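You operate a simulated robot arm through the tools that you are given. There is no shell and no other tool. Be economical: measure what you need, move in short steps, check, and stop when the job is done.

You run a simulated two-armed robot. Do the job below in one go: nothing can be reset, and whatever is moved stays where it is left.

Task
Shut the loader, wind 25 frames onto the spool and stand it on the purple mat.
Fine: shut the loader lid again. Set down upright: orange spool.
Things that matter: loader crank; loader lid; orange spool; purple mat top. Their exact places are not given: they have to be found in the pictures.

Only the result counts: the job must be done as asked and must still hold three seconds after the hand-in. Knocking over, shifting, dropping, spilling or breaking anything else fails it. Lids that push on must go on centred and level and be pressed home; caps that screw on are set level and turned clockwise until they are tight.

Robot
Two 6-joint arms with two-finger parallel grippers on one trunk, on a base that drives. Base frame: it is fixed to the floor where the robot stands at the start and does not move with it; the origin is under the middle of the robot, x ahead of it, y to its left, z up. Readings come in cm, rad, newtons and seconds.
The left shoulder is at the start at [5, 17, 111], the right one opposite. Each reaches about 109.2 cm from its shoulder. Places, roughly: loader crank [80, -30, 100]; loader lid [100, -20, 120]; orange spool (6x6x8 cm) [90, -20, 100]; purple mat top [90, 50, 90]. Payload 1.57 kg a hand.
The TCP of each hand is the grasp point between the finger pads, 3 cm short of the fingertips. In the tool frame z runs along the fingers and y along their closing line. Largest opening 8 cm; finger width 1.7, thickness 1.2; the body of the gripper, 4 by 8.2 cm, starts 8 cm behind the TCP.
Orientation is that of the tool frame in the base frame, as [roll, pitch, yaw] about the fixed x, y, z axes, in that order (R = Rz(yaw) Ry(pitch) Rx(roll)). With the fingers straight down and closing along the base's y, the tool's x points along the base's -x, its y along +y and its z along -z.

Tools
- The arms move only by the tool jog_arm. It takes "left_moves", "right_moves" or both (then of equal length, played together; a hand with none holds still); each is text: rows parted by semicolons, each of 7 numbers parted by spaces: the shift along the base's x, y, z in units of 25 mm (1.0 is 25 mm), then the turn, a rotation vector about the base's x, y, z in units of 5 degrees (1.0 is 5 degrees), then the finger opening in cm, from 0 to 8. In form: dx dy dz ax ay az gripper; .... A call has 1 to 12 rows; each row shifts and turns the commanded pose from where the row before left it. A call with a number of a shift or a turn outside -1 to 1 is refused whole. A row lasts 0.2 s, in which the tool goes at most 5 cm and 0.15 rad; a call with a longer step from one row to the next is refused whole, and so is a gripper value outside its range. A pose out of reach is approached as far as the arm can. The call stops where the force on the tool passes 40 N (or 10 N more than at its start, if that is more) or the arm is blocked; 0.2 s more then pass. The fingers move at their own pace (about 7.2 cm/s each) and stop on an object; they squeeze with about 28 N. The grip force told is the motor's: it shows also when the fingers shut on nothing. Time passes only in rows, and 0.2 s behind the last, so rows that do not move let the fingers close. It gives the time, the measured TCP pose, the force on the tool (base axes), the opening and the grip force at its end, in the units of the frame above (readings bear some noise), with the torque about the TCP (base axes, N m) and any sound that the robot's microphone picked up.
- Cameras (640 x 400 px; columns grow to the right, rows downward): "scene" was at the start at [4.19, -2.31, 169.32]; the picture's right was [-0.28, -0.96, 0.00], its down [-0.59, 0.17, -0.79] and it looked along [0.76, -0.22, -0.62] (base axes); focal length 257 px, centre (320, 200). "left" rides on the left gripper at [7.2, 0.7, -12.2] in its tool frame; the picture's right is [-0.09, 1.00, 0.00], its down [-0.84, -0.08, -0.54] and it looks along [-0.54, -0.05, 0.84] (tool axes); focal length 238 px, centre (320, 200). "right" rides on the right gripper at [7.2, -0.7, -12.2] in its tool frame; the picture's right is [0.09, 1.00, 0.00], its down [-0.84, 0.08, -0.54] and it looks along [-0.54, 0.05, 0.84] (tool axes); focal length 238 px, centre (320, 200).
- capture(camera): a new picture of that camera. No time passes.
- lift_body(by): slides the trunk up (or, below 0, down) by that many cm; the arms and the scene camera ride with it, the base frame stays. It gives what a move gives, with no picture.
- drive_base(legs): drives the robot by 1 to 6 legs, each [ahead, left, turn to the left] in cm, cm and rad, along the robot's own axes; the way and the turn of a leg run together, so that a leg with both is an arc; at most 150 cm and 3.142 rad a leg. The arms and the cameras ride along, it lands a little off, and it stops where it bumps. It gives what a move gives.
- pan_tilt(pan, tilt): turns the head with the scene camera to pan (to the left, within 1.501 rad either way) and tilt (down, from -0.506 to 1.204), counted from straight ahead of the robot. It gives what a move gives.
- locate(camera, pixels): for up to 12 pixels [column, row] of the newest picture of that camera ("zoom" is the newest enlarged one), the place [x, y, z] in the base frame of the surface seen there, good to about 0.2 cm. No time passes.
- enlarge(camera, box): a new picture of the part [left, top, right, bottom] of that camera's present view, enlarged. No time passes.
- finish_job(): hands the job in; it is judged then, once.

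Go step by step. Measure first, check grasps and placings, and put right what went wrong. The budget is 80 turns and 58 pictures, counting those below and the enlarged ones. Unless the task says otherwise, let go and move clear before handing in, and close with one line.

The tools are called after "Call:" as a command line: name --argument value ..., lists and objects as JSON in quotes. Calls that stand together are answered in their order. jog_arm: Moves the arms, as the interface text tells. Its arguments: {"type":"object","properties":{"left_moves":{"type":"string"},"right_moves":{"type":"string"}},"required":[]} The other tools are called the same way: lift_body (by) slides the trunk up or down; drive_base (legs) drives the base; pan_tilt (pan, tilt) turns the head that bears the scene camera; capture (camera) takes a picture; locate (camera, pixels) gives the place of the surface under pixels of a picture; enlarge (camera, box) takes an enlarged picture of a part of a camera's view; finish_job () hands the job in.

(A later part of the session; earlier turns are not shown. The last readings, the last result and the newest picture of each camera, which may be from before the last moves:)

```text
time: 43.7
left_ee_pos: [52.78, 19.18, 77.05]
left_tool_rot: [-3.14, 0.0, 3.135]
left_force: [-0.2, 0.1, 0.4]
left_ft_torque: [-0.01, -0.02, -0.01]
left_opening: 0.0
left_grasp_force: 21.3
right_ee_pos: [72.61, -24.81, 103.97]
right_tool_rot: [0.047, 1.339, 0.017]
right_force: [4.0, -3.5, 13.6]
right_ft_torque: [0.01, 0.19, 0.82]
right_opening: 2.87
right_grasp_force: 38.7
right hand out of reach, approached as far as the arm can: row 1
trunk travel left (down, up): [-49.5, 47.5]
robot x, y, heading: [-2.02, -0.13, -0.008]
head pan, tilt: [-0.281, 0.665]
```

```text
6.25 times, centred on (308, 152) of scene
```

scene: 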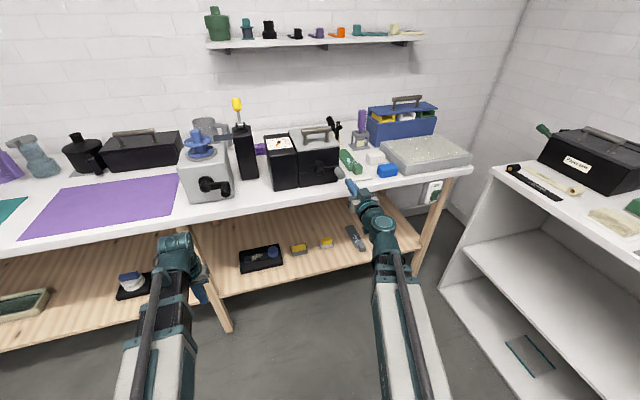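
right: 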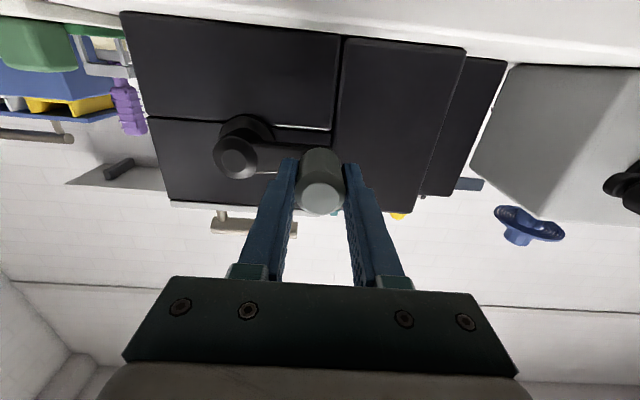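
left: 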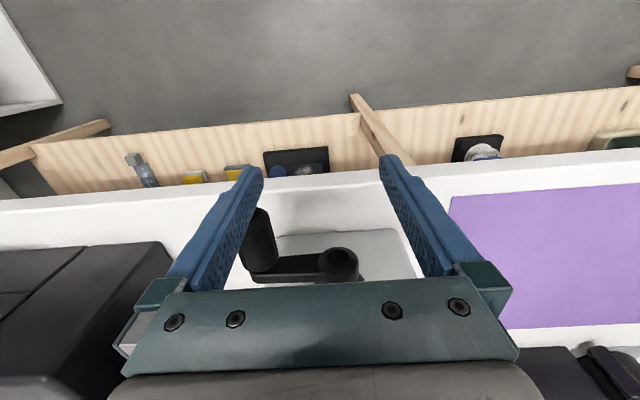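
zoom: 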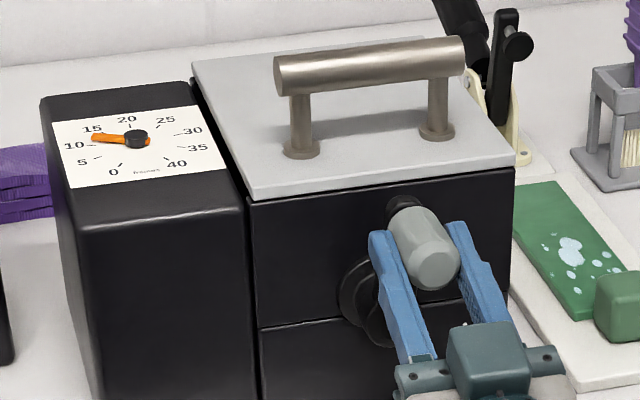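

Handle is at the top (270°), dial ≈14. Continue the fourth quarter.

Call:
jog_arm --right_moves "0 -0.58 -0.1 0 0.12 0 0;0 -0.54 -0.24 0 0.3 0 0;0 -0.46 -0.34 0 0.43 0 0;0 -0.36 -0.43 0 0.55 0 0;0 -0.22 -0.49 0 0.63 0 0;0 -0.08 -0.52 0 0.67 0 0"

Call:
enlarge --camera "scene" --box '[260, 130, 308, 162]'

Call:
capture --camera "right"

```text
time: 45.1
left_ee_pos: [52.76, 19.32, 77.01]
left_tool_rot: [-3.141, 0.002, 3.138]
left_force: [-0.2, 0.3, -0.4]
left_ft_torque: [0.01, -0.05, -0.03]
left_opening: 0.0
left_grasp_force: 21.6
right_ee_pos: [72.66, -30.29, 98.86]
right_tool_rot: [2.215, 1.565, 2.186]
right_force: [-8.3, 0.0, 0.6]
right_ft_torque: [0.0, -1.19, 1.42]
right_opening: 2.92
right_grasp_force: 38.9
right hand out of reach, approached as far as the arm can: row 1
trunk travel left (down, up): [-49.5, 47.5]
robot x, y, heading: [-1.74, 0.19, -0.007]
head pan, tilt: [-0.281, 0.665]
```

```text
12.50 times, centred on (284, 146) of scene
```

zoom: 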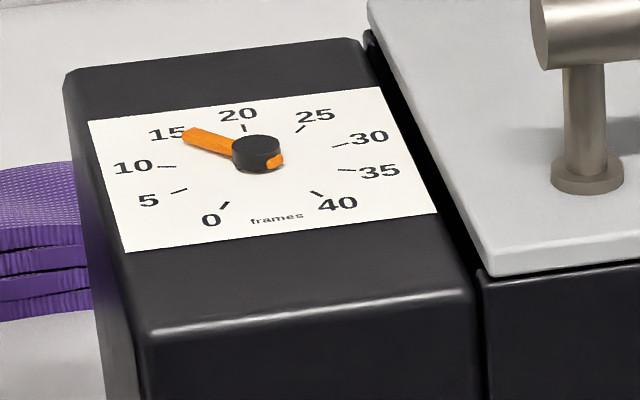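

```text
30 pictures are left
```

right: 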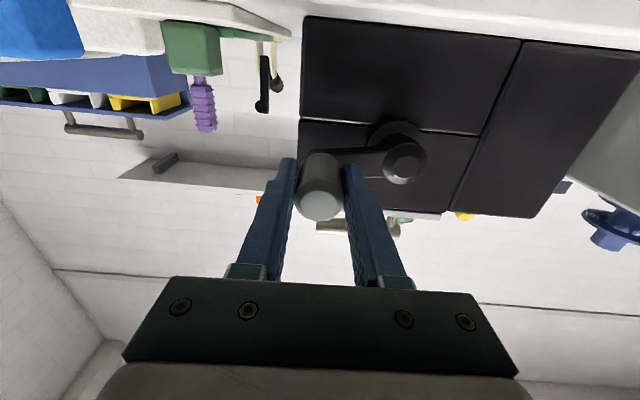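

One full turn gives about 15–16. I'll measure the dial geometry exactly.

Call:
enlarge --camera "scene" --box '[266, 135, 296, 155]'

```text
16.00 times, centred on (281, 145) of scene
```

zoom: 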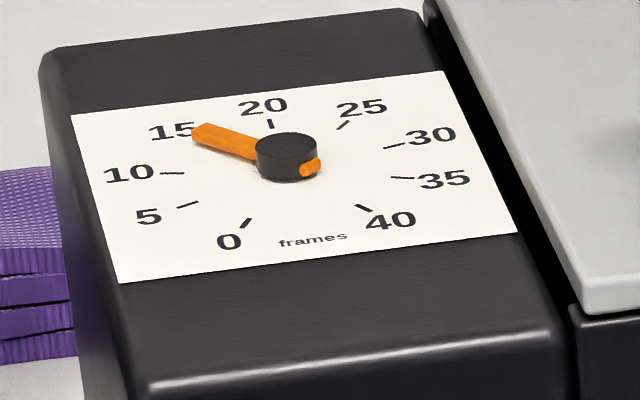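

Call:
locate --camera "zoom" --pixels '[[247, 222], [188, 205], [172, 173], [271, 124], [343, 125], [394, 146], [402, 178], [364, 208], [199, 132], [285, 140], [245, 148], [308, 170]]'

```text
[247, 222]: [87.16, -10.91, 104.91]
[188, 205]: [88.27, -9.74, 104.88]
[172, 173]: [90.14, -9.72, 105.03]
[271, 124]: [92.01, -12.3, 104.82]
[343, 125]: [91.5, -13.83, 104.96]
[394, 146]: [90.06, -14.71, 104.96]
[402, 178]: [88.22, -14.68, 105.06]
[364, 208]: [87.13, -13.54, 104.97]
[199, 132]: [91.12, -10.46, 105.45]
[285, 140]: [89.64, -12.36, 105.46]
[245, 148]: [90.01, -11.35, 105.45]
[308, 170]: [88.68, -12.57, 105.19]
```

A turn gives ≈15 frames, so ≈240° more. I'll do the next 180° and measure again.

Call:
jog_arm --right_moves "0 0.084 -0.636 0 0.84 0 0;0 0.246 -0.593 0 0.785 0 0;0 0.39 -0.51 0 0.68 0 0;-0.02 0.51 -0.39 0 0.525 0 0;-0.02 0.593 -0.246 0 0.335 0 0;0 0.636 -0.084 0 0.11 0 0;0 0.636 0.084 0 -0.11 0 0;0 0.593 0.246 0 -0.335 0 0;0 0.51 0.39 0 -0.525 0 0;0 0.39 0.51 0 -0.68 0 0;0 0.246 0.593 0 -0.785 0 0;0 0.084 0.636 0 -0.84 0 0"

Call:
enlarge --camera "scene" --box '[266, 135, 296, 155]'

```text
time: 46.2
left_ee_pos: [52.9, 19.09, 76.89]
left_tool_rot: [3.14, -0.003, 3.139]
left_force: [-0.6, -0.3, 0.4]
left_ft_torque: [-0.03, 0.02, -0.02]
left_opening: 0.02
left_grasp_force: 21.5
right_ee_pos: [72.55, -27.1, 93.0]
right_tool_rot: [-3.116, 1.304, -3.141]
right_force: [2.9, -7.0, -15.6]
right_ft_torque: [0.04, 1.34, 1.11]
right_opening: 3.03
right_grasp_force: 39.5
trunk travel left (down, up): [-49.5, 47.5]
robot x, y, heading: [-1.72, 0.07, -0.001]
head pan, tilt: [-0.281, 0.665]
stopped in row 5 (right hand): the force on the tool passed its limit at 42 N (the readings are from after the stop); the commanded pose is now the measured one
```

```text
16.00 times, centred on (281, 145) of scene
```

zoom: 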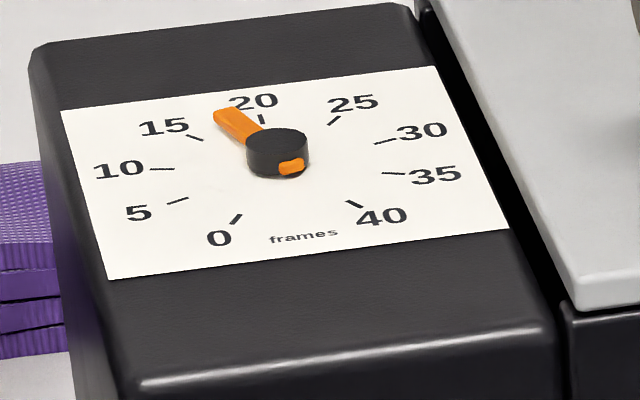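

Stopped on force around 63°. I'll relax the grip and look.

Call:
jog_arm --right_moves "0 0 0 0 0 0 4;0 0 0 0 0 0 4;0 0 0 0 0 0 4"

Call:
capture --camera "right"

```text
time: 47.0
left_ee_pos: [52.9, 19.18, 76.93]
left_tool_rot: [3.141, -0.001, 3.139]
left_force: [-0.4, -0.4, 0.9]
left_ft_torque: [0.0, -0.01, -0.04]
left_opening: 0.0
left_grasp_force: 21.7
right_ee_pos: [72.57, -26.96, 93.39]
right_tool_rot: [-3.117, 1.31, 3.139]
right_force: [-0.3, -0.8, 0.6]
right_ft_torque: [0.01, 0.01, 0.0]
right_opening: 3.99
right_grasp_force: 0.1
trunk travel left (down, up): [-49.5, 47.5]
robot x, y, heading: [-1.82, 0.1, -0.006]
head pan, tilt: [-0.281, 0.665]
```

```text
27 pictures are left
```

right: 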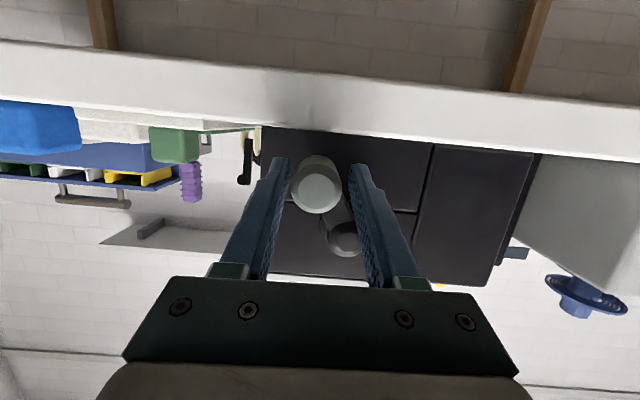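

Call:
locate --camera "right" --pixels '[[318, 190], [305, 190], [332, 190], [318, 205], [345, 237]]'

```text
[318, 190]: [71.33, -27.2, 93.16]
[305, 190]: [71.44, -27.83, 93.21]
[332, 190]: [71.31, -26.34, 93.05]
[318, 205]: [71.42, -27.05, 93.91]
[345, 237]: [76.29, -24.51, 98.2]
```

Handle axis is at (-27.15, 93.2), so radius is ≈6.05 about (-24.2, 98.5). Re-centre, regrip and continue to ≈195° with the corrected radius.

Call:
jog_arm --right_moves "0 -0.08 -0.05 0 0 0 4;0 0 0 0 0 0 0;0 0 0 0 0 0 0;0 0.584 -0.242 0 0.284 0 0;0 0.626 -0.083 0 0.114 0 0;0 0.626 0.083 0 -0.114 0 0;0 0.584 0.242 0 -0.33 0 0;0 0.501 0.385 0 -0.52 0 0;0 0.385 0.501 0 -0.67 0 0;0 0.242 0.584 0 -0.772 0 0;0 0.083 0.626 0 -0.824 0 0;0 -0.083 0.626 0 -0.824 0 0"

Call:
enlarge --camera "scene" --box '[266, 135, 296, 155]'

```text
time: 48.9
left_ee_pos: [52.82, 19.35, 76.92]
left_tool_rot: [3.141, -0.001, 3.14]
left_force: [-0.1, -0.5, 0.4]
left_ft_torque: [0.0, 0.02, 0.02]
left_opening: 0.0
left_grasp_force: 21.1
right_ee_pos: [72.58, -20.12, 94.27]
right_tool_rot: [-3.137, 1.354, -3.138]
right_force: [5.0, 4.4, -8.2]
right_ft_torque: [-0.02, -0.28, 1.42]
right_opening: 2.8
right_grasp_force: 37.9
right hand out of reach, approached as far as the arm can: row 7, 8
trunk travel left (down, up): [-49.5, 47.5]
robot x, y, heading: [-1.44, 0.17, 0.0]
head pan, tilt: [-0.281, 0.665]
stopped in row 9 (right hand): the force on the tool passed its limit at 45 N (the readings are from after the stop); the commanded pose is now the measured one
```

```text
16.00 times, centred on (281, 145) of scene
```

zoom: 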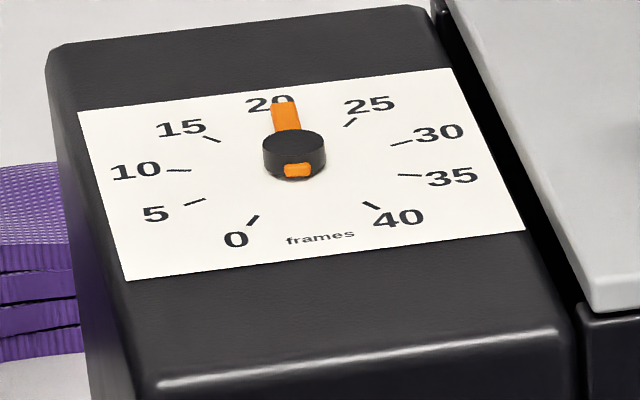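

Dial ≈20 with the handle at ≈134°. Relax, regrip, and proceed to ≈209°.

Call:
jog_arm --right_moves "0 0 0 0 0 0 3.6;0 0 0 0 0 0 3.6;0 0 0 0 0 0 0;0 0 0 0 0 0 0;0 0.393 0.494 0 -0.656 0 0;0 0.252 0.579 0 -0.768 0 0;0 0.093 0.625 0 -0.82 0 0;0 -0.071 0.628 0 -0.826 0 0;0 -0.232 0.588 0 -0.776 0 0"

Call:
enlarge --camera "scene" --box '[266, 135, 296, 155]'

Call:
capture --camera "right"

```text
time: 50.9
left_ee_pos: [52.76, 19.49, 77.16]
left_tool_rot: [-3.139, 0.001, -3.141]
left_force: [0.4, 0.6, -0.1]
left_ft_torque: [-0.02, -0.03, 0.0]
left_opening: 0.0
left_grasp_force: 21.0
right_ee_pos: [72.28, -18.13, 100.15]
right_tool_rot: [1.205, 1.438, 1.177]
right_force: [-24.2, 21.1, 3.0]
right_ft_torque: [0.04, 1.1, 1.97]
right_opening: 2.93
right_grasp_force: 38.7
right hand out of reach, approached as far as the arm can: row 8, 9
trunk travel left (down, up): [-49.5, 47.5]
robot x, y, heading: [-1.44, 0.15, 0.001]
head pan, tilt: [-0.281, 0.665]
```

```text
16.00 times, centred on (281, 145) of scene
```

zoom: 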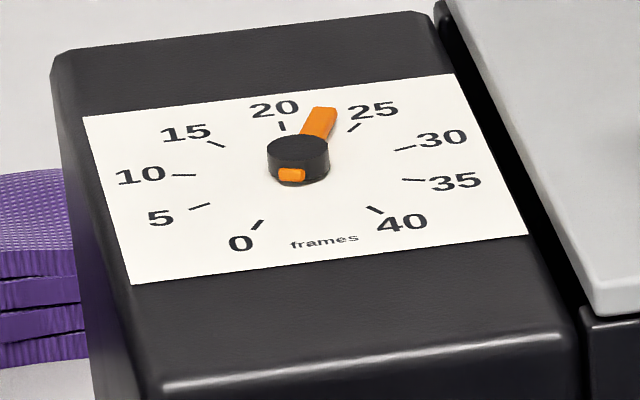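

```text
24 pictures are left
```

right: 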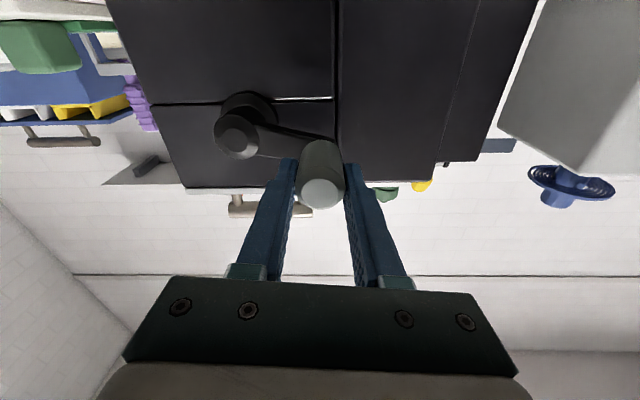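

Handle ≈195° (dial ≈23). Relax, undo a 7° roll, regrip, and do ≈40° more with a check.

Call:
jog_arm --right_moves "0 0 0 0 0 0 3.8;0 0 0 0 0 0 3.8;0 -0.05 0 -0.7 0 0 3.8;0 0 0 -0.7 0 0 3.8;0 0 0 0 0 0 0;0 0 0 0 0 0 0;0 -0.252 0.579 0 -0.92 0 0;0 -0.393 0.494 0 -0.654 0 0;0 0 0 0 0 0 0"

Call:
enlarge --camera "scene" --box '[266, 135, 296, 155]'

```text
time: 52.9
left_ee_pos: [52.94, 19.45, 76.96]
left_tool_rot: [-3.141, 0.001, 3.139]
left_force: [-0.3, -0.6, 0.2]
left_ft_torque: [0.04, -0.01, -0.04]
left_opening: 0.0
left_grasp_force: 21.2
right_ee_pos: [72.44, -18.17, 100.09]
right_tool_rot: [0.035, 1.523, 0.009]
right_force: [7.0, 27.8, 6.1]
right_ft_torque: [0.05, 0.08, 1.79]
right_opening: 2.88
right_grasp_force: 38.6
right hand out of reach, approached as far as the arm can: row 7, 8
trunk travel left (down, up): [-49.5, 47.5]
robot x, y, heading: [-1.49, -0.14, -0.003]
head pan, tilt: [-0.281, 0.665]
```

```text
16.00 times, centred on (281, 145) of scene
```

zoom: 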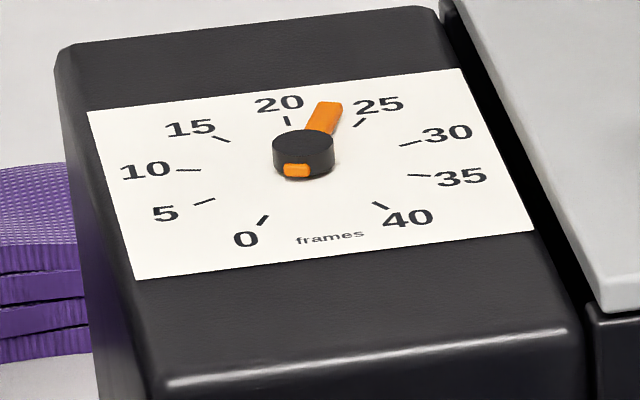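

The last rows were rejected as unreachable and the crank didn't move. I'll try smaller consistent steps (z with pitch).

Call:
jog_arm --right_moves "0 0 0.2 0 -0.263 0 0;0 0 0.2 0 -0.263 0 0;0 0 0.2 0 -0.263 0 0;0 0 0.2 0 -0.263 0 0"

```text
time: 53.9
left_ee_pos: [52.76, 19.61, 77.06]
left_tool_rot: [-3.137, 0.001, 3.141]
left_force: [0.6, -0.3, 0.7]
left_ft_torque: [-0.01, -0.01, -0.03]
left_opening: 0.0
left_grasp_force: 21.1
right_ee_pos: [72.51, -18.21, 100.38]
right_tool_rot: [0.048, 1.505, 0.001]
right_force: [11.5, 34.1, 11.3]
right_ft_torque: [0.02, -0.81, 1.75]
right_opening: 2.96
right_grasp_force: 39.0
right hand out of reach, approached as far as the arm can: row 3, 4
trunk travel left (down, up): [-49.5, 47.5]
robot x, y, heading: [-1.91, -0.04, -0.001]
head pan, tilt: [-0.281, 0.665]
```

Side force of 34 N shows the commanded pose is off the circle; release and see where hand and handle are.

Call:
jog_arm --right_moves "0 0 0 0 0 0 5;0 0 0 0 0 0 5;0 0 0 0 0 0 5"

Call:
enlarge --camera "right" --box '[200, 80, 440, 230]'

```text
time: 54.7
left_ee_pos: [52.89, 19.29, 77.0]
left_tool_rot: [-3.141, 0.001, 3.14]
left_force: [0.1, 0.3, 0.3]
left_ft_torque: [0.0, -0.01, 0.0]
left_opening: 0.0
left_grasp_force: 21.3
right_ee_pos: [72.42, -18.88, 100.31]
right_tool_rot: [0.098, 1.502, 0.043]
right_force: [-1.0, -0.4, -0.5]
right_ft_torque: [0.01, -0.01, 0.0]
right_opening: 4.99
right_grasp_force: 0.0
trunk travel left (down, up): [-49.5, 47.5]
robot x, y, heading: [-2.04, -0.06, -0.006]
head pan, tilt: [-0.281, 0.665]
```

```text
2.67 times, centred on (320, 155) of right
```

zoom: 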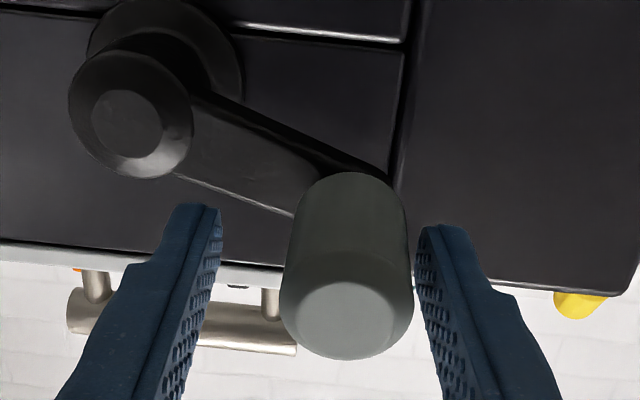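

Call:
locate --camera "zoom" --pixels '[[348, 318], [348, 345], [348, 295], [305, 318], [395, 318], [125, 120]]'

```text
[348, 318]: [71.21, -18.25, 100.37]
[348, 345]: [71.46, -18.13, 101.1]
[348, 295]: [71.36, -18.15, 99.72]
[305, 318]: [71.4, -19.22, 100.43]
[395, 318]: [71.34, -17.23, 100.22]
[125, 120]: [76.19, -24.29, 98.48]
```

Handle is at (-18.2,100.4), 197° → ≈23.2 frames. I'll centre and regrip, then use small trunk lifts for z alternated with y jogs.

Call:
jog_arm --right_moves "0 0.26 0 0 0 0 5;0 0 0 0 0 0 0;0 0 0 0 0 0 0;0 -0.03 0 0 0 0 0"

Call:
lift_body --by 0.5

Call:
jog_arm --right_moves "0 -0.085 0 0 0 0 0"

Call:
lift_body --by 0.5

Call:
jog_arm --right_moves "0 -0.11 0 0 0 0 0"

Call:
lift_body --by 0.5

Call:
enlarge --camera "scene" --box '[258, 125, 306, 157]'

```text
time: 55.7
left_ee_pos: [52.78, 19.26, 76.94]
left_tool_rot: [-3.141, -0.001, 3.139]
left_force: [-0.4, 0.0, 0.2]
left_ft_torque: [-0.02, -0.01, 0.05]
left_opening: 0.01
left_grasp_force: 21.5
right_ee_pos: [72.27, -18.03, 100.37]
right_tool_rot: [0.103, 1.503, 0.05]
right_force: [-1.6, -3.2, -1.0]
right_ft_torque: [0.0, -0.64, 1.06]
right_opening: 2.98
right_grasp_force: 39.2
trunk travel left (down, up): [-49.5, 47.5]
robot x, y, heading: [-1.87, 0.02, -0.004]
head pan, tilt: [-0.281, 0.665]
```

```text
time: 56.2
left_ee_pos: [52.8, 19.24, 77.42]
left_tool_rot: [3.138, 0.001, 3.137]
left_force: [0.7, 0.1, 0.1]
left_ft_torque: [0.0, 0.0, 0.01]
left_opening: 0.0
left_grasp_force: 21.4
right_ee_pos: [72.28, -18.26, 101.0]
right_tool_rot: [0.107, 1.502, 0.054]
right_force: [-3.8, -10.8, -3.9]
right_ft_torque: [-0.02, 0.71, 1.2]
right_opening: 3.0
right_grasp_force: 39.0
trunk travel left (down, up): [-50.0, 47.0]
robot x, y, heading: [-1.7, 0.27, -0.008]
head pan, tilt: [-0.281, 0.665]
```

```text
time: 56.6
left_ee_pos: [52.91, 19.16, 77.43]
left_tool_rot: [3.141, 0.002, 3.138]
left_force: [1.1, -1.2, 0.8]
left_ft_torque: [0.01, 0.0, 0.02]
left_opening: 0.0
left_grasp_force: 22.0
right_ee_pos: [72.41, -18.3, 100.9]
right_tool_rot: [0.105, 1.504, 0.052]
right_force: [-1.8, -4.9, -4.1]
right_ft_torque: [0.01, -0.3, 1.23]
right_opening: 2.97
right_grasp_force: 39.0
trunk travel left (down, up): [-50.0, 47.0]
robot x, y, heading: [-1.68, -0.5, -0.002]
head pan, tilt: [-0.281, 0.665]
```

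```text
time: 57.2
left_ee_pos: [52.86, 19.25, 77.9]
left_tool_rot: [3.139, -0.001, 3.138]
left_force: [0.4, -0.1, -0.4]
left_ft_torque: [0.01, 0.04, 0.04]
left_opening: 0.0
left_grasp_force: 21.5
right_ee_pos: [72.26, -18.65, 101.27]
right_tool_rot: [0.11, 1.503, 0.054]
right_force: [-4.2, -11.2, -5.9]
right_ft_torque: [-0.03, 0.65, 1.1]
right_opening: 2.98
right_grasp_force: 38.9
trunk travel left (down, up): [-50.5, 46.5]
robot x, y, heading: [-1.6, -0.07, -0.001]
head pan, tilt: [-0.281, 0.665]
```

```text
time: 57.6
left_ee_pos: [52.75, 19.2, 77.91]
left_tool_rot: [-3.141, 0.001, 3.14]
left_force: [-0.7, -0.5, -1.1]
left_ft_torque: [-0.01, -0.01, 0.01]
left_opening: 0.02
left_grasp_force: 21.5
right_ee_pos: [72.43, -18.53, 101.54]
right_tool_rot: [0.103, 1.503, 0.052]
right_force: [-2.8, -3.3, -3.3]
right_ft_torque: [-0.02, -0.54, 1.23]
right_opening: 2.97
right_grasp_force: 38.9
trunk travel left (down, up): [-50.5, 46.5]
robot x, y, heading: [-2.07, 0.17, 0.002]
head pan, tilt: [-0.281, 0.665]
```

```text
time: 58.1
left_ee_pos: [52.82, 19.17, 78.51]
left_tool_rot: [3.139, -0.001, 3.137]
left_force: [-0.4, 0.2, 0.0]
left_ft_torque: [-0.02, 0.01, -0.02]
left_opening: 0.01
left_grasp_force: 21.6
right_ee_pos: [72.41, -18.88, 101.86]
right_tool_rot: [0.11, 1.503, 0.057]
right_force: [-4.1, -11.8, -6.1]
right_ft_torque: [-0.01, 0.55, 1.04]
right_opening: 2.96
right_grasp_force: 39.2
trunk travel left (down, up): [-51.0, 46.0]
robot x, y, heading: [-1.45, 0.32, -0.006]
head pan, tilt: [-0.281, 0.665]
```

```text
12.50 times, centred on (282, 141) of scene
```

zoom: 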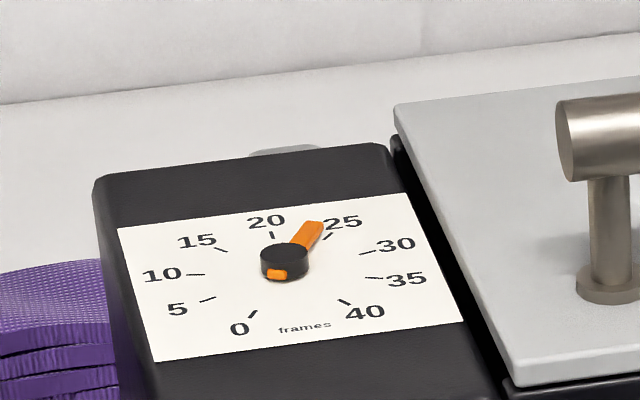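

Smooth. Continue with the same alternation toward ≈232°.

Call:
jog_arm --right_moves "0 -0.15 0 0 0 0 0"

Call:
lift_body --by 0.5

Call:
jog_arm --right_moves "0 -0.18 0 0 0 0 0"

Call:
lift_body --by 0.5

Call:
jog_arm --right_moves "0 -0.2 0 0 0 0 0"

Call:
lift_body --by 0.4

Call:
jog_arm --right_moves "0 -0.15 0 0 0 0 0"

Call:
enlarge --camera "scene" --box '[264, 132, 294, 152]'

```text
time: 58.5
left_ee_pos: [52.77, 19.29, 78.43]
left_tool_rot: [-3.141, -0.002, 3.14]
left_force: [0.3, 0.3, 0.1]
left_ft_torque: [0.01, -0.01, 0.01]
left_opening: 0.01
left_grasp_force: 21.7
right_ee_pos: [72.29, -18.93, 101.94]
right_tool_rot: [0.099, 1.502, 0.046]
right_force: [-3.5, -0.7, -3.0]
right_ft_torque: [0.01, 0.13, 1.41]
right_opening: 2.96
right_grasp_force: 39.3
trunk travel left (down, up): [-51.0, 46.0]
robot x, y, heading: [-1.82, -0.12, -0.005]
head pan, tilt: [-0.281, 0.665]
```

```text
time: 59.1
left_ee_pos: [52.73, 19.18, 78.92]
left_tool_rot: [3.14, 0.0, 3.138]
left_force: [0.0, 0.0, -0.3]
left_ft_torque: [0.01, 0.01, -0.01]
left_opening: 0.0
left_grasp_force: 20.9
right_ee_pos: [72.35, -19.37, 102.38]
right_tool_rot: [0.109, 1.503, 0.051]
right_force: [-5.1, -9.5, -6.0]
right_ft_torque: [-0.01, 0.57, 1.08]
right_opening: 3.01
right_grasp_force: 38.8
trunk travel left (down, up): [-51.5, 45.5]
robot x, y, heading: [-1.51, -0.21, -0.004]
head pan, tilt: [-0.281, 0.665]
```

```text
time: 59.5
left_ee_pos: [52.73, 19.26, 78.97]
left_tool_rot: [-3.141, 0.0, 3.139]
left_force: [-0.3, -0.5, 0.9]
left_ft_torque: [-0.02, 0.0, 0.01]
left_opening: 0.0
left_grasp_force: 21.7
right_ee_pos: [72.38, -19.25, 102.47]
right_tool_rot: [0.094, 1.502, 0.042]
right_force: [-2.8, 2.5, 0.0]
right_ft_torque: [0.01, -0.17, 1.5]
right_opening: 2.96
right_grasp_force: 38.8
trunk travel left (down, up): [-51.5, 45.5]
robot x, y, heading: [-1.45, 0.21, -0.001]
head pan, tilt: [-0.281, 0.665]
```

```text
time: 60.0
left_ee_pos: [52.87, 19.22, 79.33]
left_tool_rot: [-3.141, 0.0, 3.139]
left_force: [-0.3, -0.5, 0.1]
left_ft_torque: [-0.02, 0.02, 0.0]
left_opening: 0.0
left_grasp_force: 21.2
right_ee_pos: [72.43, -19.55, 102.89]
right_tool_rot: [0.103, 1.504, 0.05]
right_force: [-2.0, -6.4, -3.9]
right_ft_torque: [0.02, 0.28, 0.97]
right_opening: 2.99
right_grasp_force: 38.7
trunk travel left (down, up): [-52.0, 45.0]
robot x, y, heading: [-1.79, -0.34, -0.002]
head pan, tilt: [-0.281, 0.665]
```

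```text
time: 60.4
left_ee_pos: [52.71, 19.33, 79.53]
left_tool_rot: [3.141, -0.001, 3.139]
left_force: [0.3, 0.9, -0.6]
left_ft_torque: [0.02, 0.04, -0.01]
left_opening: 0.0
left_grasp_force: 21.2
right_ee_pos: [72.31, -19.66, 103.03]
right_tool_rot: [0.088, 1.502, 0.035]
right_force: [-0.5, 6.5, 3.8]
right_ft_torque: [-0.01, 0.65, 1.74]
right_opening: 2.99
right_grasp_force: 38.8
trunk travel left (down, up): [-52.0, 45.0]
robot x, y, heading: [-1.55, 0.14, 0.0]
head pan, tilt: [-0.281, 0.665]
```

```text
time: 60.9
left_ee_pos: [52.84, 19.33, 79.81]
left_tool_rot: [3.141, 0.001, 3.139]
left_force: [0.2, -0.4, -0.1]
left_ft_torque: [0.0, 0.02, -0.01]
left_opening: 0.0
left_grasp_force: 21.2
right_ee_pos: [72.4, -19.95, 103.26]
right_tool_rot: [0.102, 1.503, 0.043]
right_force: [-0.2, -1.8, -0.9]
right_ft_torque: [0.0, 0.15, 1.1]
right_opening: 2.95
right_grasp_force: 38.7
trunk travel left (down, up): [-52.4, 44.6]
robot x, y, heading: [-1.54, -0.11, -0.006]
head pan, tilt: [-0.281, 0.665]
```

```text
time: 61.3
left_ee_pos: [52.74, 19.38, 79.9]
left_tool_rot: [3.14, -0.002, 3.14]
left_force: [0.8, -0.6, -0.5]
left_ft_torque: [0.01, 0.0, 0.01]
left_opening: 0.01
left_grasp_force: 21.3
right_ee_pos: [72.35, -20.09, 103.26]
right_tool_rot: [0.094, 1.502, 0.035]
right_force: [-1.1, 5.5, 4.0]
right_ft_torque: [0.02, 0.34, 1.85]
right_opening: 2.97
right_grasp_force: 39.0
trunk travel left (down, up): [-52.4, 44.6]
robot x, y, heading: [-1.73, -0.03, -0.007]
head pan, tilt: [-0.281, 0.665]
```

```text
16.00 times, centred on (279, 142) of scene
```

zoom: 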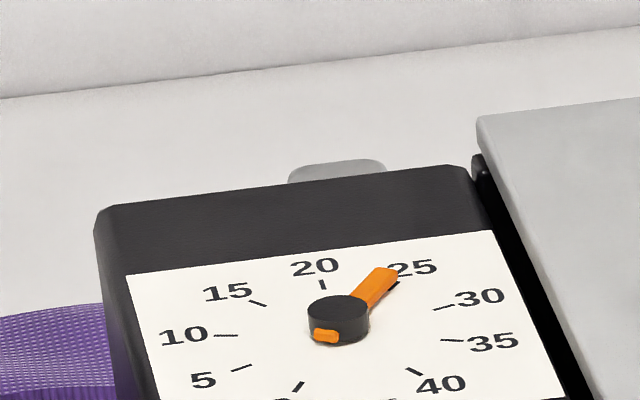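

Handle ≈229°; pointer direction computes to ≈24.5 frames, agreeing with 15 per turn. Another ≈11° is needed.

Call:
lift_body --by 0.35

Call:
jog_arm --right_moves "0 -0.19 0 0 0 0 0"

Call:
lift_body --by 0.35

Call:
jog_arm --right_moves "0 -0.18 0 0 0 0 0;0 0 0 0 0 0 0"

Call:
enlarge --camera "scene" --box '[264, 138, 294, 158]'

Call:
capture --camera "right"

```text
time: 61.9
left_ee_pos: [52.85, 19.34, 80.13]
left_tool_rot: [3.141, 0.001, 3.139]
left_force: [0.1, -0.1, 0.3]
left_ft_torque: [-0.02, 0.01, 0.0]
left_opening: 0.03
left_grasp_force: 21.7
right_ee_pos: [72.4, -20.33, 103.76]
right_tool_rot: [0.111, 1.505, 0.049]
right_force: [-4.0, -4.7, -4.9]
right_ft_torque: [0.0, 0.14, 1.0]
right_opening: 2.98
right_grasp_force: 39.6
trunk travel left (down, up): [-52.7, 44.3]
robot x, y, heading: [-1.71, -0.01, 0.0]
head pan, tilt: [-0.281, 0.665]
```

```text
time: 62.3
left_ee_pos: [52.83, 19.37, 80.25]
left_tool_rot: [-3.142, 0.0, 3.139]
left_force: [0.9, 0.0, 0.1]
left_ft_torque: [0.01, 0.01, -0.01]
left_opening: 0.0
left_grasp_force: 21.6
right_ee_pos: [72.43, -20.43, 103.67]
right_tool_rot: [0.104, 1.504, 0.038]
right_force: [-2.6, 3.4, 2.8]
right_ft_torque: [-0.01, 0.56, 1.9]
right_opening: 3.02
right_grasp_force: 39.2
trunk travel left (down, up): [-52.7, 44.3]
robot x, y, heading: [-1.82, 0.17, -0.002]
head pan, tilt: [-0.281, 0.665]
```

```text
time: 62.8
left_ee_pos: [52.76, 19.09, 80.5]
left_tool_rot: [3.142, 0.0, 3.137]
left_force: [0.4, -0.5, -0.6]
left_ft_torque: [-0.01, -0.02, 0.0]
left_opening: 0.0
left_grasp_force: 20.7
right_ee_pos: [72.44, -21.0, 103.93]
right_tool_rot: [0.124, 1.506, 0.055]
right_force: [-4.4, -6.4, -8.9]
right_ft_torque: [0.0, 0.14, 1.01]
right_opening: 3.02
right_grasp_force: 39.4
trunk travel left (down, up): [-53.1, 43.9]
robot x, y, heading: [-1.89, 0.2, -0.003]
head pan, tilt: [-0.281, 0.665]
```

```text
time: 63.4
left_ee_pos: [52.8, 19.41, 80.66]
left_tool_rot: [3.141, 0.0, 3.14]
left_force: [-0.3, 0.0, 0.1]
left_ft_torque: [0.0, 0.04, -0.02]
left_opening: 0.01
left_grasp_force: 21.6
right_ee_pos: [72.39, -20.99, 103.98]
right_tool_rot: [0.117, 1.506, 0.045]
right_force: [-2.7, 0.7, -3.5]
right_ft_torque: [0.0, 0.53, 1.68]
right_opening: 3.02
right_grasp_force: 39.8
trunk travel left (down, up): [-53.1, 43.9]
robot x, y, heading: [-2.09, 0.13, -0.001]
head pan, tilt: [-0.281, 0.665]
```

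```text
16.00 times, centred on (279, 148) of scene
```

zoom: 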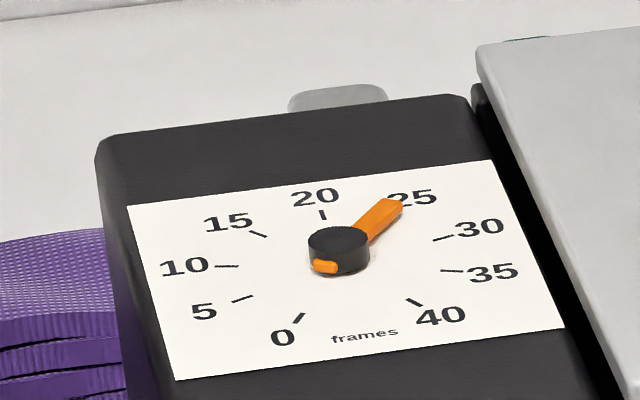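

```text
18 pictures are left
```

right: 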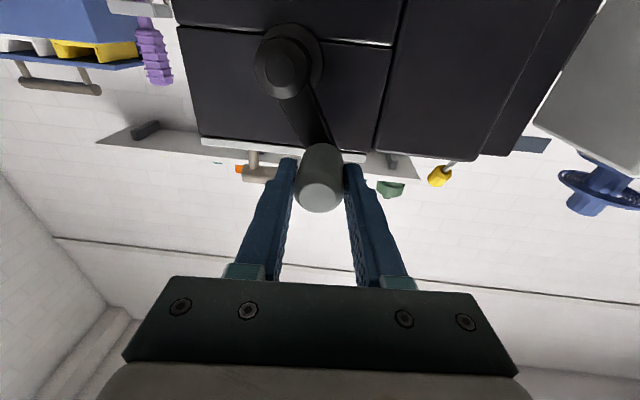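

Handle ≈239.6° → ≈25.0. I'll verify the pointer with many located points.

Call:
locate --camera "zoom" --pixels '[[388, 207], [382, 213], [376, 220], [370, 228], [364, 234], [394, 203], [338, 238], [268, 235], [236, 266], [323, 215], [443, 238], [452, 271]]'

Call:
enlarge --camera "scene" --box '[273, 143, 291, 155]'

```text
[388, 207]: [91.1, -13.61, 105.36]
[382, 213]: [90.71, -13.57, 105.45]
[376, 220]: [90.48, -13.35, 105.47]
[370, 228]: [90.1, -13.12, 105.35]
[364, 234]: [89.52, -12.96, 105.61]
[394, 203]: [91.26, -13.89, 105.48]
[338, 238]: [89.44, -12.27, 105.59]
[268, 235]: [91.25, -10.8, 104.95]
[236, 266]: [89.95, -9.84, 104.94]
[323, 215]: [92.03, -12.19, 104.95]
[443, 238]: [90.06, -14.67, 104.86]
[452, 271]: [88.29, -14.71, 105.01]
```

```text
16.00 times, centred on (282, 149) of scene
```

zoom: 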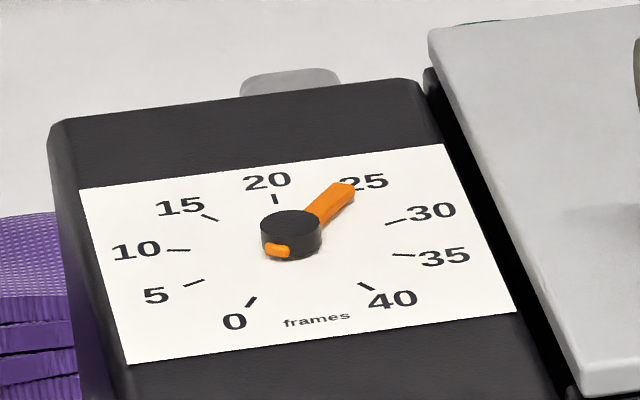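

The pointer averages ≈38° past 20 where 25 sits at ≈37°: reading 25. I'll release and back straight off.

Call:
jog_arm --right_moves "0 0 0 0 0 0 5;0 0 0 0 0 0 5;0 0 0 0 0 0 5;-0.8 0 0 0 0 0 5;-0.8 0 0 0 0 0 5;-0.8 0 0 0 0 0 5;-0.8 0 0 0 0 0 5;-0.6 0 0 0 0 0 5"

Call:
enlarge --camera "scene" --box '[264, 130, 336, 178]'

Call:
lift_body --by 30

```text
time: 65.2
left_ee_pos: [52.91, 19.18, 80.46]
left_tool_rot: [-3.141, 0.0, 3.138]
left_force: [0.2, -0.3, 0.5]
left_ft_torque: [0.02, 0.0, 0.0]
left_opening: 0.03
left_grasp_force: 21.1
right_ee_pos: [67.12, -21.44, 103.19]
right_tool_rot: [1.013, 1.514, 0.924]
right_force: [0.3, -0.1, -0.5]
right_ft_torque: [0.02, -0.02, -0.01]
right_opening: 4.99
right_grasp_force: 0.1
right hand out of reach, approached as far as the arm can: row 5, 6, 7
trunk travel left (down, up): [-53.1, 43.9]
robot x, y, heading: [-1.66, -0.17, -0.0]
head pan, tilt: [-0.281, 0.665]
```

```text
8.33 times, centred on (300, 154) of scene
```

zoom: 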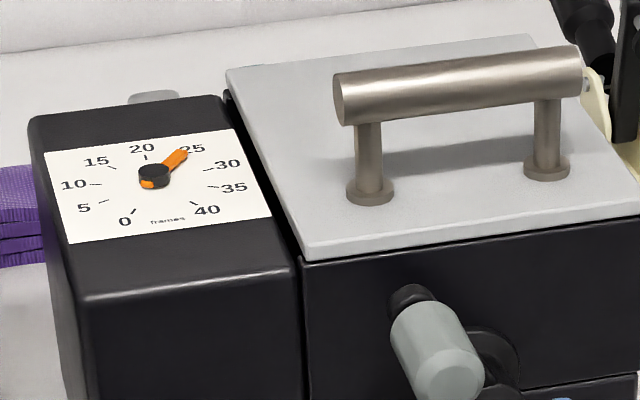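

```text
time: 68.2
left_ee_pos: [52.79, 19.25, 110.44]
left_tool_rot: [-3.141, 0.002, 3.139]
left_force: [0.0, -0.2, 0.3]
left_ft_torque: [-0.01, 0.0, -0.02]
left_opening: 0.0
left_grasp_force: 21.1
right_ee_pos: [67.19, -21.48, 133.19]
right_tool_rot: [1.015, 1.515, 0.926]
right_force: [0.6, -0.4, -0.4]
right_ft_torque: [0.0, -0.01, -0.03]
right_opening: 4.98
right_grasp_force: 0.1
trunk travel left (down, up): [-83.1, 13.9]
robot x, y, heading: [-1.5, -0.01, -0.008]
head pan, tilt: [-0.281, 0.665]
```

The dial stayed at 25 after release. Now raise and turn the right hand back to fingers-down.

Call:
lift_body --by 13.5

Call:
jog_arm --right_moves "0 0 -0.761 0 1 0 5;0 0 -0.757 0 1 0 5;0 0 -0.747 0 1 0 5;0 0 -0.732 0 1 0 5;0 0 -0.711 0 1 0 5;0 0 -0.685 0 1 0 5;0 0 -0.653 0 1 0 5;0 0 -0.617 0 1 0 5;0 0 -0.576 0 1 0 5;0 0 -0.53 0 1 0 5;0 0 -0.481 0 1 0 5;0 0 -0.427 0 1 0 5"

Call:
jog_arm --right_moves "0 0 -0.371 0 1 0 5;0 0 -0.311 0 1 0 5;0 0 -0.25 0 1 0 5;0 0 -0.187 0 1 0 5;0 0 -0.122 0 1 0 5;0 0 -0.056 0 1 0 5;0 0 0 0 0.34 0 5;0 0 0 0 0 0 5"

```text
time: 69.8
left_ee_pos: [52.91, 19.22, 123.92]
left_tool_rot: [3.141, 0.002, 3.139]
left_force: [0.2, -0.1, 0.0]
left_ft_torque: [0.0, 0.01, 0.01]
left_opening: 0.0
left_grasp_force: 21.2
right_ee_pos: [67.22, -21.46, 146.64]
right_tool_rot: [1.015, 1.514, 0.928]
right_force: [0.0, 0.2, 0.5]
right_ft_torque: [0.02, 0.0, -0.01]
right_opening: 4.99
right_grasp_force: 0.0
trunk travel left (down, up): [-96.6, 0.4]
robot x, y, heading: [-1.58, 0.1, -0.001]
head pan, tilt: [-0.281, 0.665]
```

```text
time: 72.4
left_ee_pos: [52.85, 19.3, 124.07]
left_tool_rot: [3.141, 0.0, 3.138]
left_force: [0.2, 0.7, -0.5]
left_ft_torque: [0.0, 0.01, -0.03]
left_opening: 0.0
left_grasp_force: 21.7
right_ee_pos: [67.2, -22.31, 129.14]
right_tool_rot: [-3.064, 0.689, 3.086]
right_force: [0.4, -0.3, 1.1]
right_ft_torque: [0.02, -0.01, -0.02]
right_opening: 4.97
right_grasp_force: 0.1
right hand out of reach, approached as far as the arm can: row 1, 2, 3, 4, 5, 7, 10, 12
trunk travel left (down, up): [-96.6, 0.4]
robot x, y, heading: [-1.51, -0.11, -0.003]
head pan, tilt: [-0.281, 0.665]
```

```text
time: 74.2
left_ee_pos: [52.78, 19.29, 124.01]
left_tool_rot: [-3.14, 0.0, 3.138]
left_force: [0.5, -0.3, -0.6]
left_ft_torque: [0.01, 0.04, 0.02]
left_opening: 0.0
left_grasp_force: 21.7
right_ee_pos: [67.16, -22.46, 124.51]
right_tool_rot: [-3.033, 0.138, 3.097]
right_force: [0.5, 0.2, -1.2]
right_ft_torque: [0.0, 0.02, -0.01]
right_opening: 5.01
right_grasp_force: 0.1
right hand out of reach, approached as far as the arm can: row 2, 4, 6
trunk travel left (down, up): [-96.6, 0.4]
robot x, y, heading: [-1.72, -0.14, -0.003]
head pan, tilt: [-0.281, 0.665]
```

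Remaining small tilts to fix, then yaw 90° so the fingers close along x for the lid bar.

Call:
jog_arm --right_moves "0 0 -0.05 0.7 0.75 0 5;0 0 -0.05 0.63 0.75 0 5;-0.3 -0.1 0 0 0 1 5;-0.3 -0.1 0 0 0 1 5;-0.3 -0.1 0 0 0 1 5;-0.3 -0.1 0 0 0 1 5;-0.3 0 0 0 0 1 5;0 0 0 0 0 1 5;0 0 0 0 0 1 5;0 0 0 0 0 1 5;0 0 0 0 0 1 5;0 0 0 0 0 1 5"

Call:
jog_arm --right_moves "0 0 0 0 0 1 5;0 0 0 0 0 1 5;0 0 0 0 0 1 5;0 0 0 0 0 1 5;0 0 0 0 0 1 5;0 0 0 0 0 1 5;0 0 0 0 0 1 5;0 0 0 0 0 1 5;0 0 0 0 0 0 5"

Call:
drive_base --legs '[[20, 0, 0]]'

```text
time: 76.8
left_ee_pos: [52.78, 19.26, 124.07]
left_tool_rot: [3.141, -0.002, 3.138]
left_force: [-0.1, 0.0, 0.0]
left_ft_torque: [0.01, 0.05, 0.0]
left_opening: 0.0
left_grasp_force: 21.6
right_ee_pos: [63.44, -23.3, 124.0]
right_tool_rot: [3.139, 0.002, -2.319]
right_force: [-0.1, 0.5, -0.3]
right_ft_torque: [-0.04, 0.01, -0.02]
right_opening: 5.0
right_grasp_force: 0.1
trunk travel left (down, up): [-96.6, 0.4]
robot x, y, heading: [-1.58, 0.26, -0.006]
head pan, tilt: [-0.281, 0.665]
```

```text
time: 78.8
left_ee_pos: [52.79, 19.25, 124.12]
left_tool_rot: [-3.141, -0.001, 3.139]
left_force: [-0.3, 1.2, 0.7]
left_ft_torque: [-0.02, -0.03, 0.01]
left_opening: 0.0
left_grasp_force: 21.5
right_ee_pos: [63.41, -23.39, 123.99]
right_tool_rot: [3.14, 0.002, -1.619]
right_force: [0.7, -0.7, 0.1]
right_ft_torque: [0.01, 0.04, 0.03]
right_opening: 4.97
right_grasp_force: 0.2
trunk travel left (down, up): [-96.6, 0.4]
robot x, y, heading: [-1.62, 0.21, 0.001]
head pan, tilt: [-0.281, 0.665]
```

```text
time: 80.4
left_ee_pos: [72.93, 18.99, 123.94]
left_tool_rot: [-3.141, -0.003, 3.135]
left_force: [-0.2, 0.0, 0.0]
left_ft_torque: [0.0, 0.03, 0.02]
left_opening: 0.0
left_grasp_force: 21.1
right_ee_pos: [83.33, -23.64, 124.01]
right_tool_rot: [3.139, 0.002, -1.629]
right_force: [0.6, 0.4, -0.6]
right_ft_torque: [-0.01, 0.06, 0.01]
right_opening: 4.98
right_grasp_force: 0.1
trunk travel left (down, up): [-96.6, 0.4]
robot x, y, heading: [17.64, -0.15, -0.01]
head pan, tilt: [-0.281, 0.665]
```

Hand hovers over the bar. A right-camera picture to locate the bar.

Call:
capture --camera "right"

```text
15 pictures are left
```

right: 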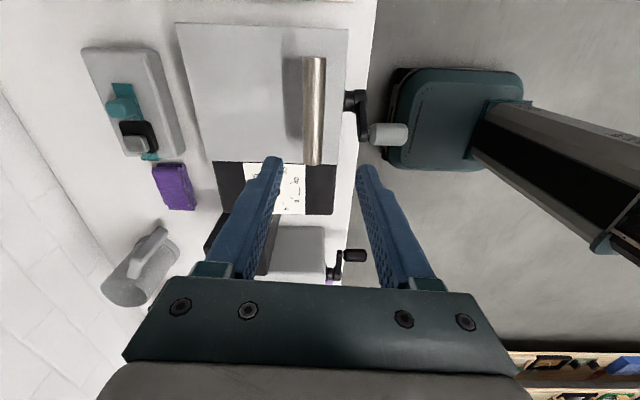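

Call:
locate --camera "right" --pixels '[[316, 70], [314, 110], [312, 150], [306, 110], [322, 110], [225, 90], [345, 60], [180, 30]]'

```text
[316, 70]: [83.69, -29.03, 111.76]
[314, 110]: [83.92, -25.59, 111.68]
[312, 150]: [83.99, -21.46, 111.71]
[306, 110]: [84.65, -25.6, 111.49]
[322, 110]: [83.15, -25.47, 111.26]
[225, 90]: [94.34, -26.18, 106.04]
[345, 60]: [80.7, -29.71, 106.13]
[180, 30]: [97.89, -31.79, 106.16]
```

Bar axis at x 83.85, z 110.7, y centre -25. Align, lower and grip.

Call:
jog_arm --right_moves "0.21 -0.5 0 0 0 0.66 5;0 0 0 0 0 0 5"

Call:
lift_body --by -13.1

Call:
jog_arm --right_moves "0 0 0 0 0 0 0;0 0 0 0 0 0 0;0 0 0 0 0 0 0"

```text
time: 81.0
left_ee_pos: [72.78, 18.97, 124.12]
left_tool_rot: [-3.142, 0.0, 3.135]
left_force: [0.3, 1.2, 0.1]
left_ft_torque: [-0.02, 0.01, -0.05]
left_opening: 0.0
left_grasp_force: 21.0
right_ee_pos: [83.78, -25.0, 124.04]
right_tool_rot: [3.14, 0.001, -1.569]
right_force: [-0.1, -0.8, 0.5]
right_ft_torque: [-0.01, 0.0, 0.02]
right_opening: 5.0
right_grasp_force: 0.1
trunk travel left (down, up): [-96.6, 0.4]
robot x, y, heading: [18.26, -0.13, -0.009]
head pan, tilt: [-0.281, 0.665]
```

```text
time: 82.6
left_ee_pos: [72.84, 18.87, 111.04]
left_tool_rot: [-3.141, 0.001, 3.135]
left_force: [-0.3, -0.5, -0.3]
left_ft_torque: [0.01, 0.03, 0.0]
left_opening: 0.0
left_grasp_force: 21.2
right_ee_pos: [83.69, -24.94, 110.93]
right_tool_rot: [3.14, 0.002, -1.57]
right_force: [-0.6, -0.6, -0.4]
right_ft_torque: [-0.01, 0.04, 0.0]
right_opening: 5.0
right_grasp_force: 0.1
trunk travel left (down, up): [-83.5, 13.5]
robot x, y, heading: [18.09, 0.13, -0.009]
head pan, tilt: [-0.281, 0.665]
```

```text
time: 83.4
left_ee_pos: [72.9, 18.9, 110.88]
left_tool_rot: [-3.14, -0.001, 3.134]
left_force: [0.6, 0.2, -0.4]
left_ft_torque: [0.0, 0.06, 0.02]
left_opening: 0.0
left_grasp_force: 21.7
right_ee_pos: [83.98, -24.92, 110.93]
right_tool_rot: [3.141, 0.002, -1.57]
right_force: [17.4, -1.8, 10.3]
right_ft_torque: [0.05, -0.22, 0.04]
right_opening: 2.13
right_grasp_force: 34.7
trunk travel left (down, up): [-83.5, 13.5]
robot x, y, heading: [18.38, -0.31, -0.006]
head pan, tilt: [-0.281, 0.665]
```

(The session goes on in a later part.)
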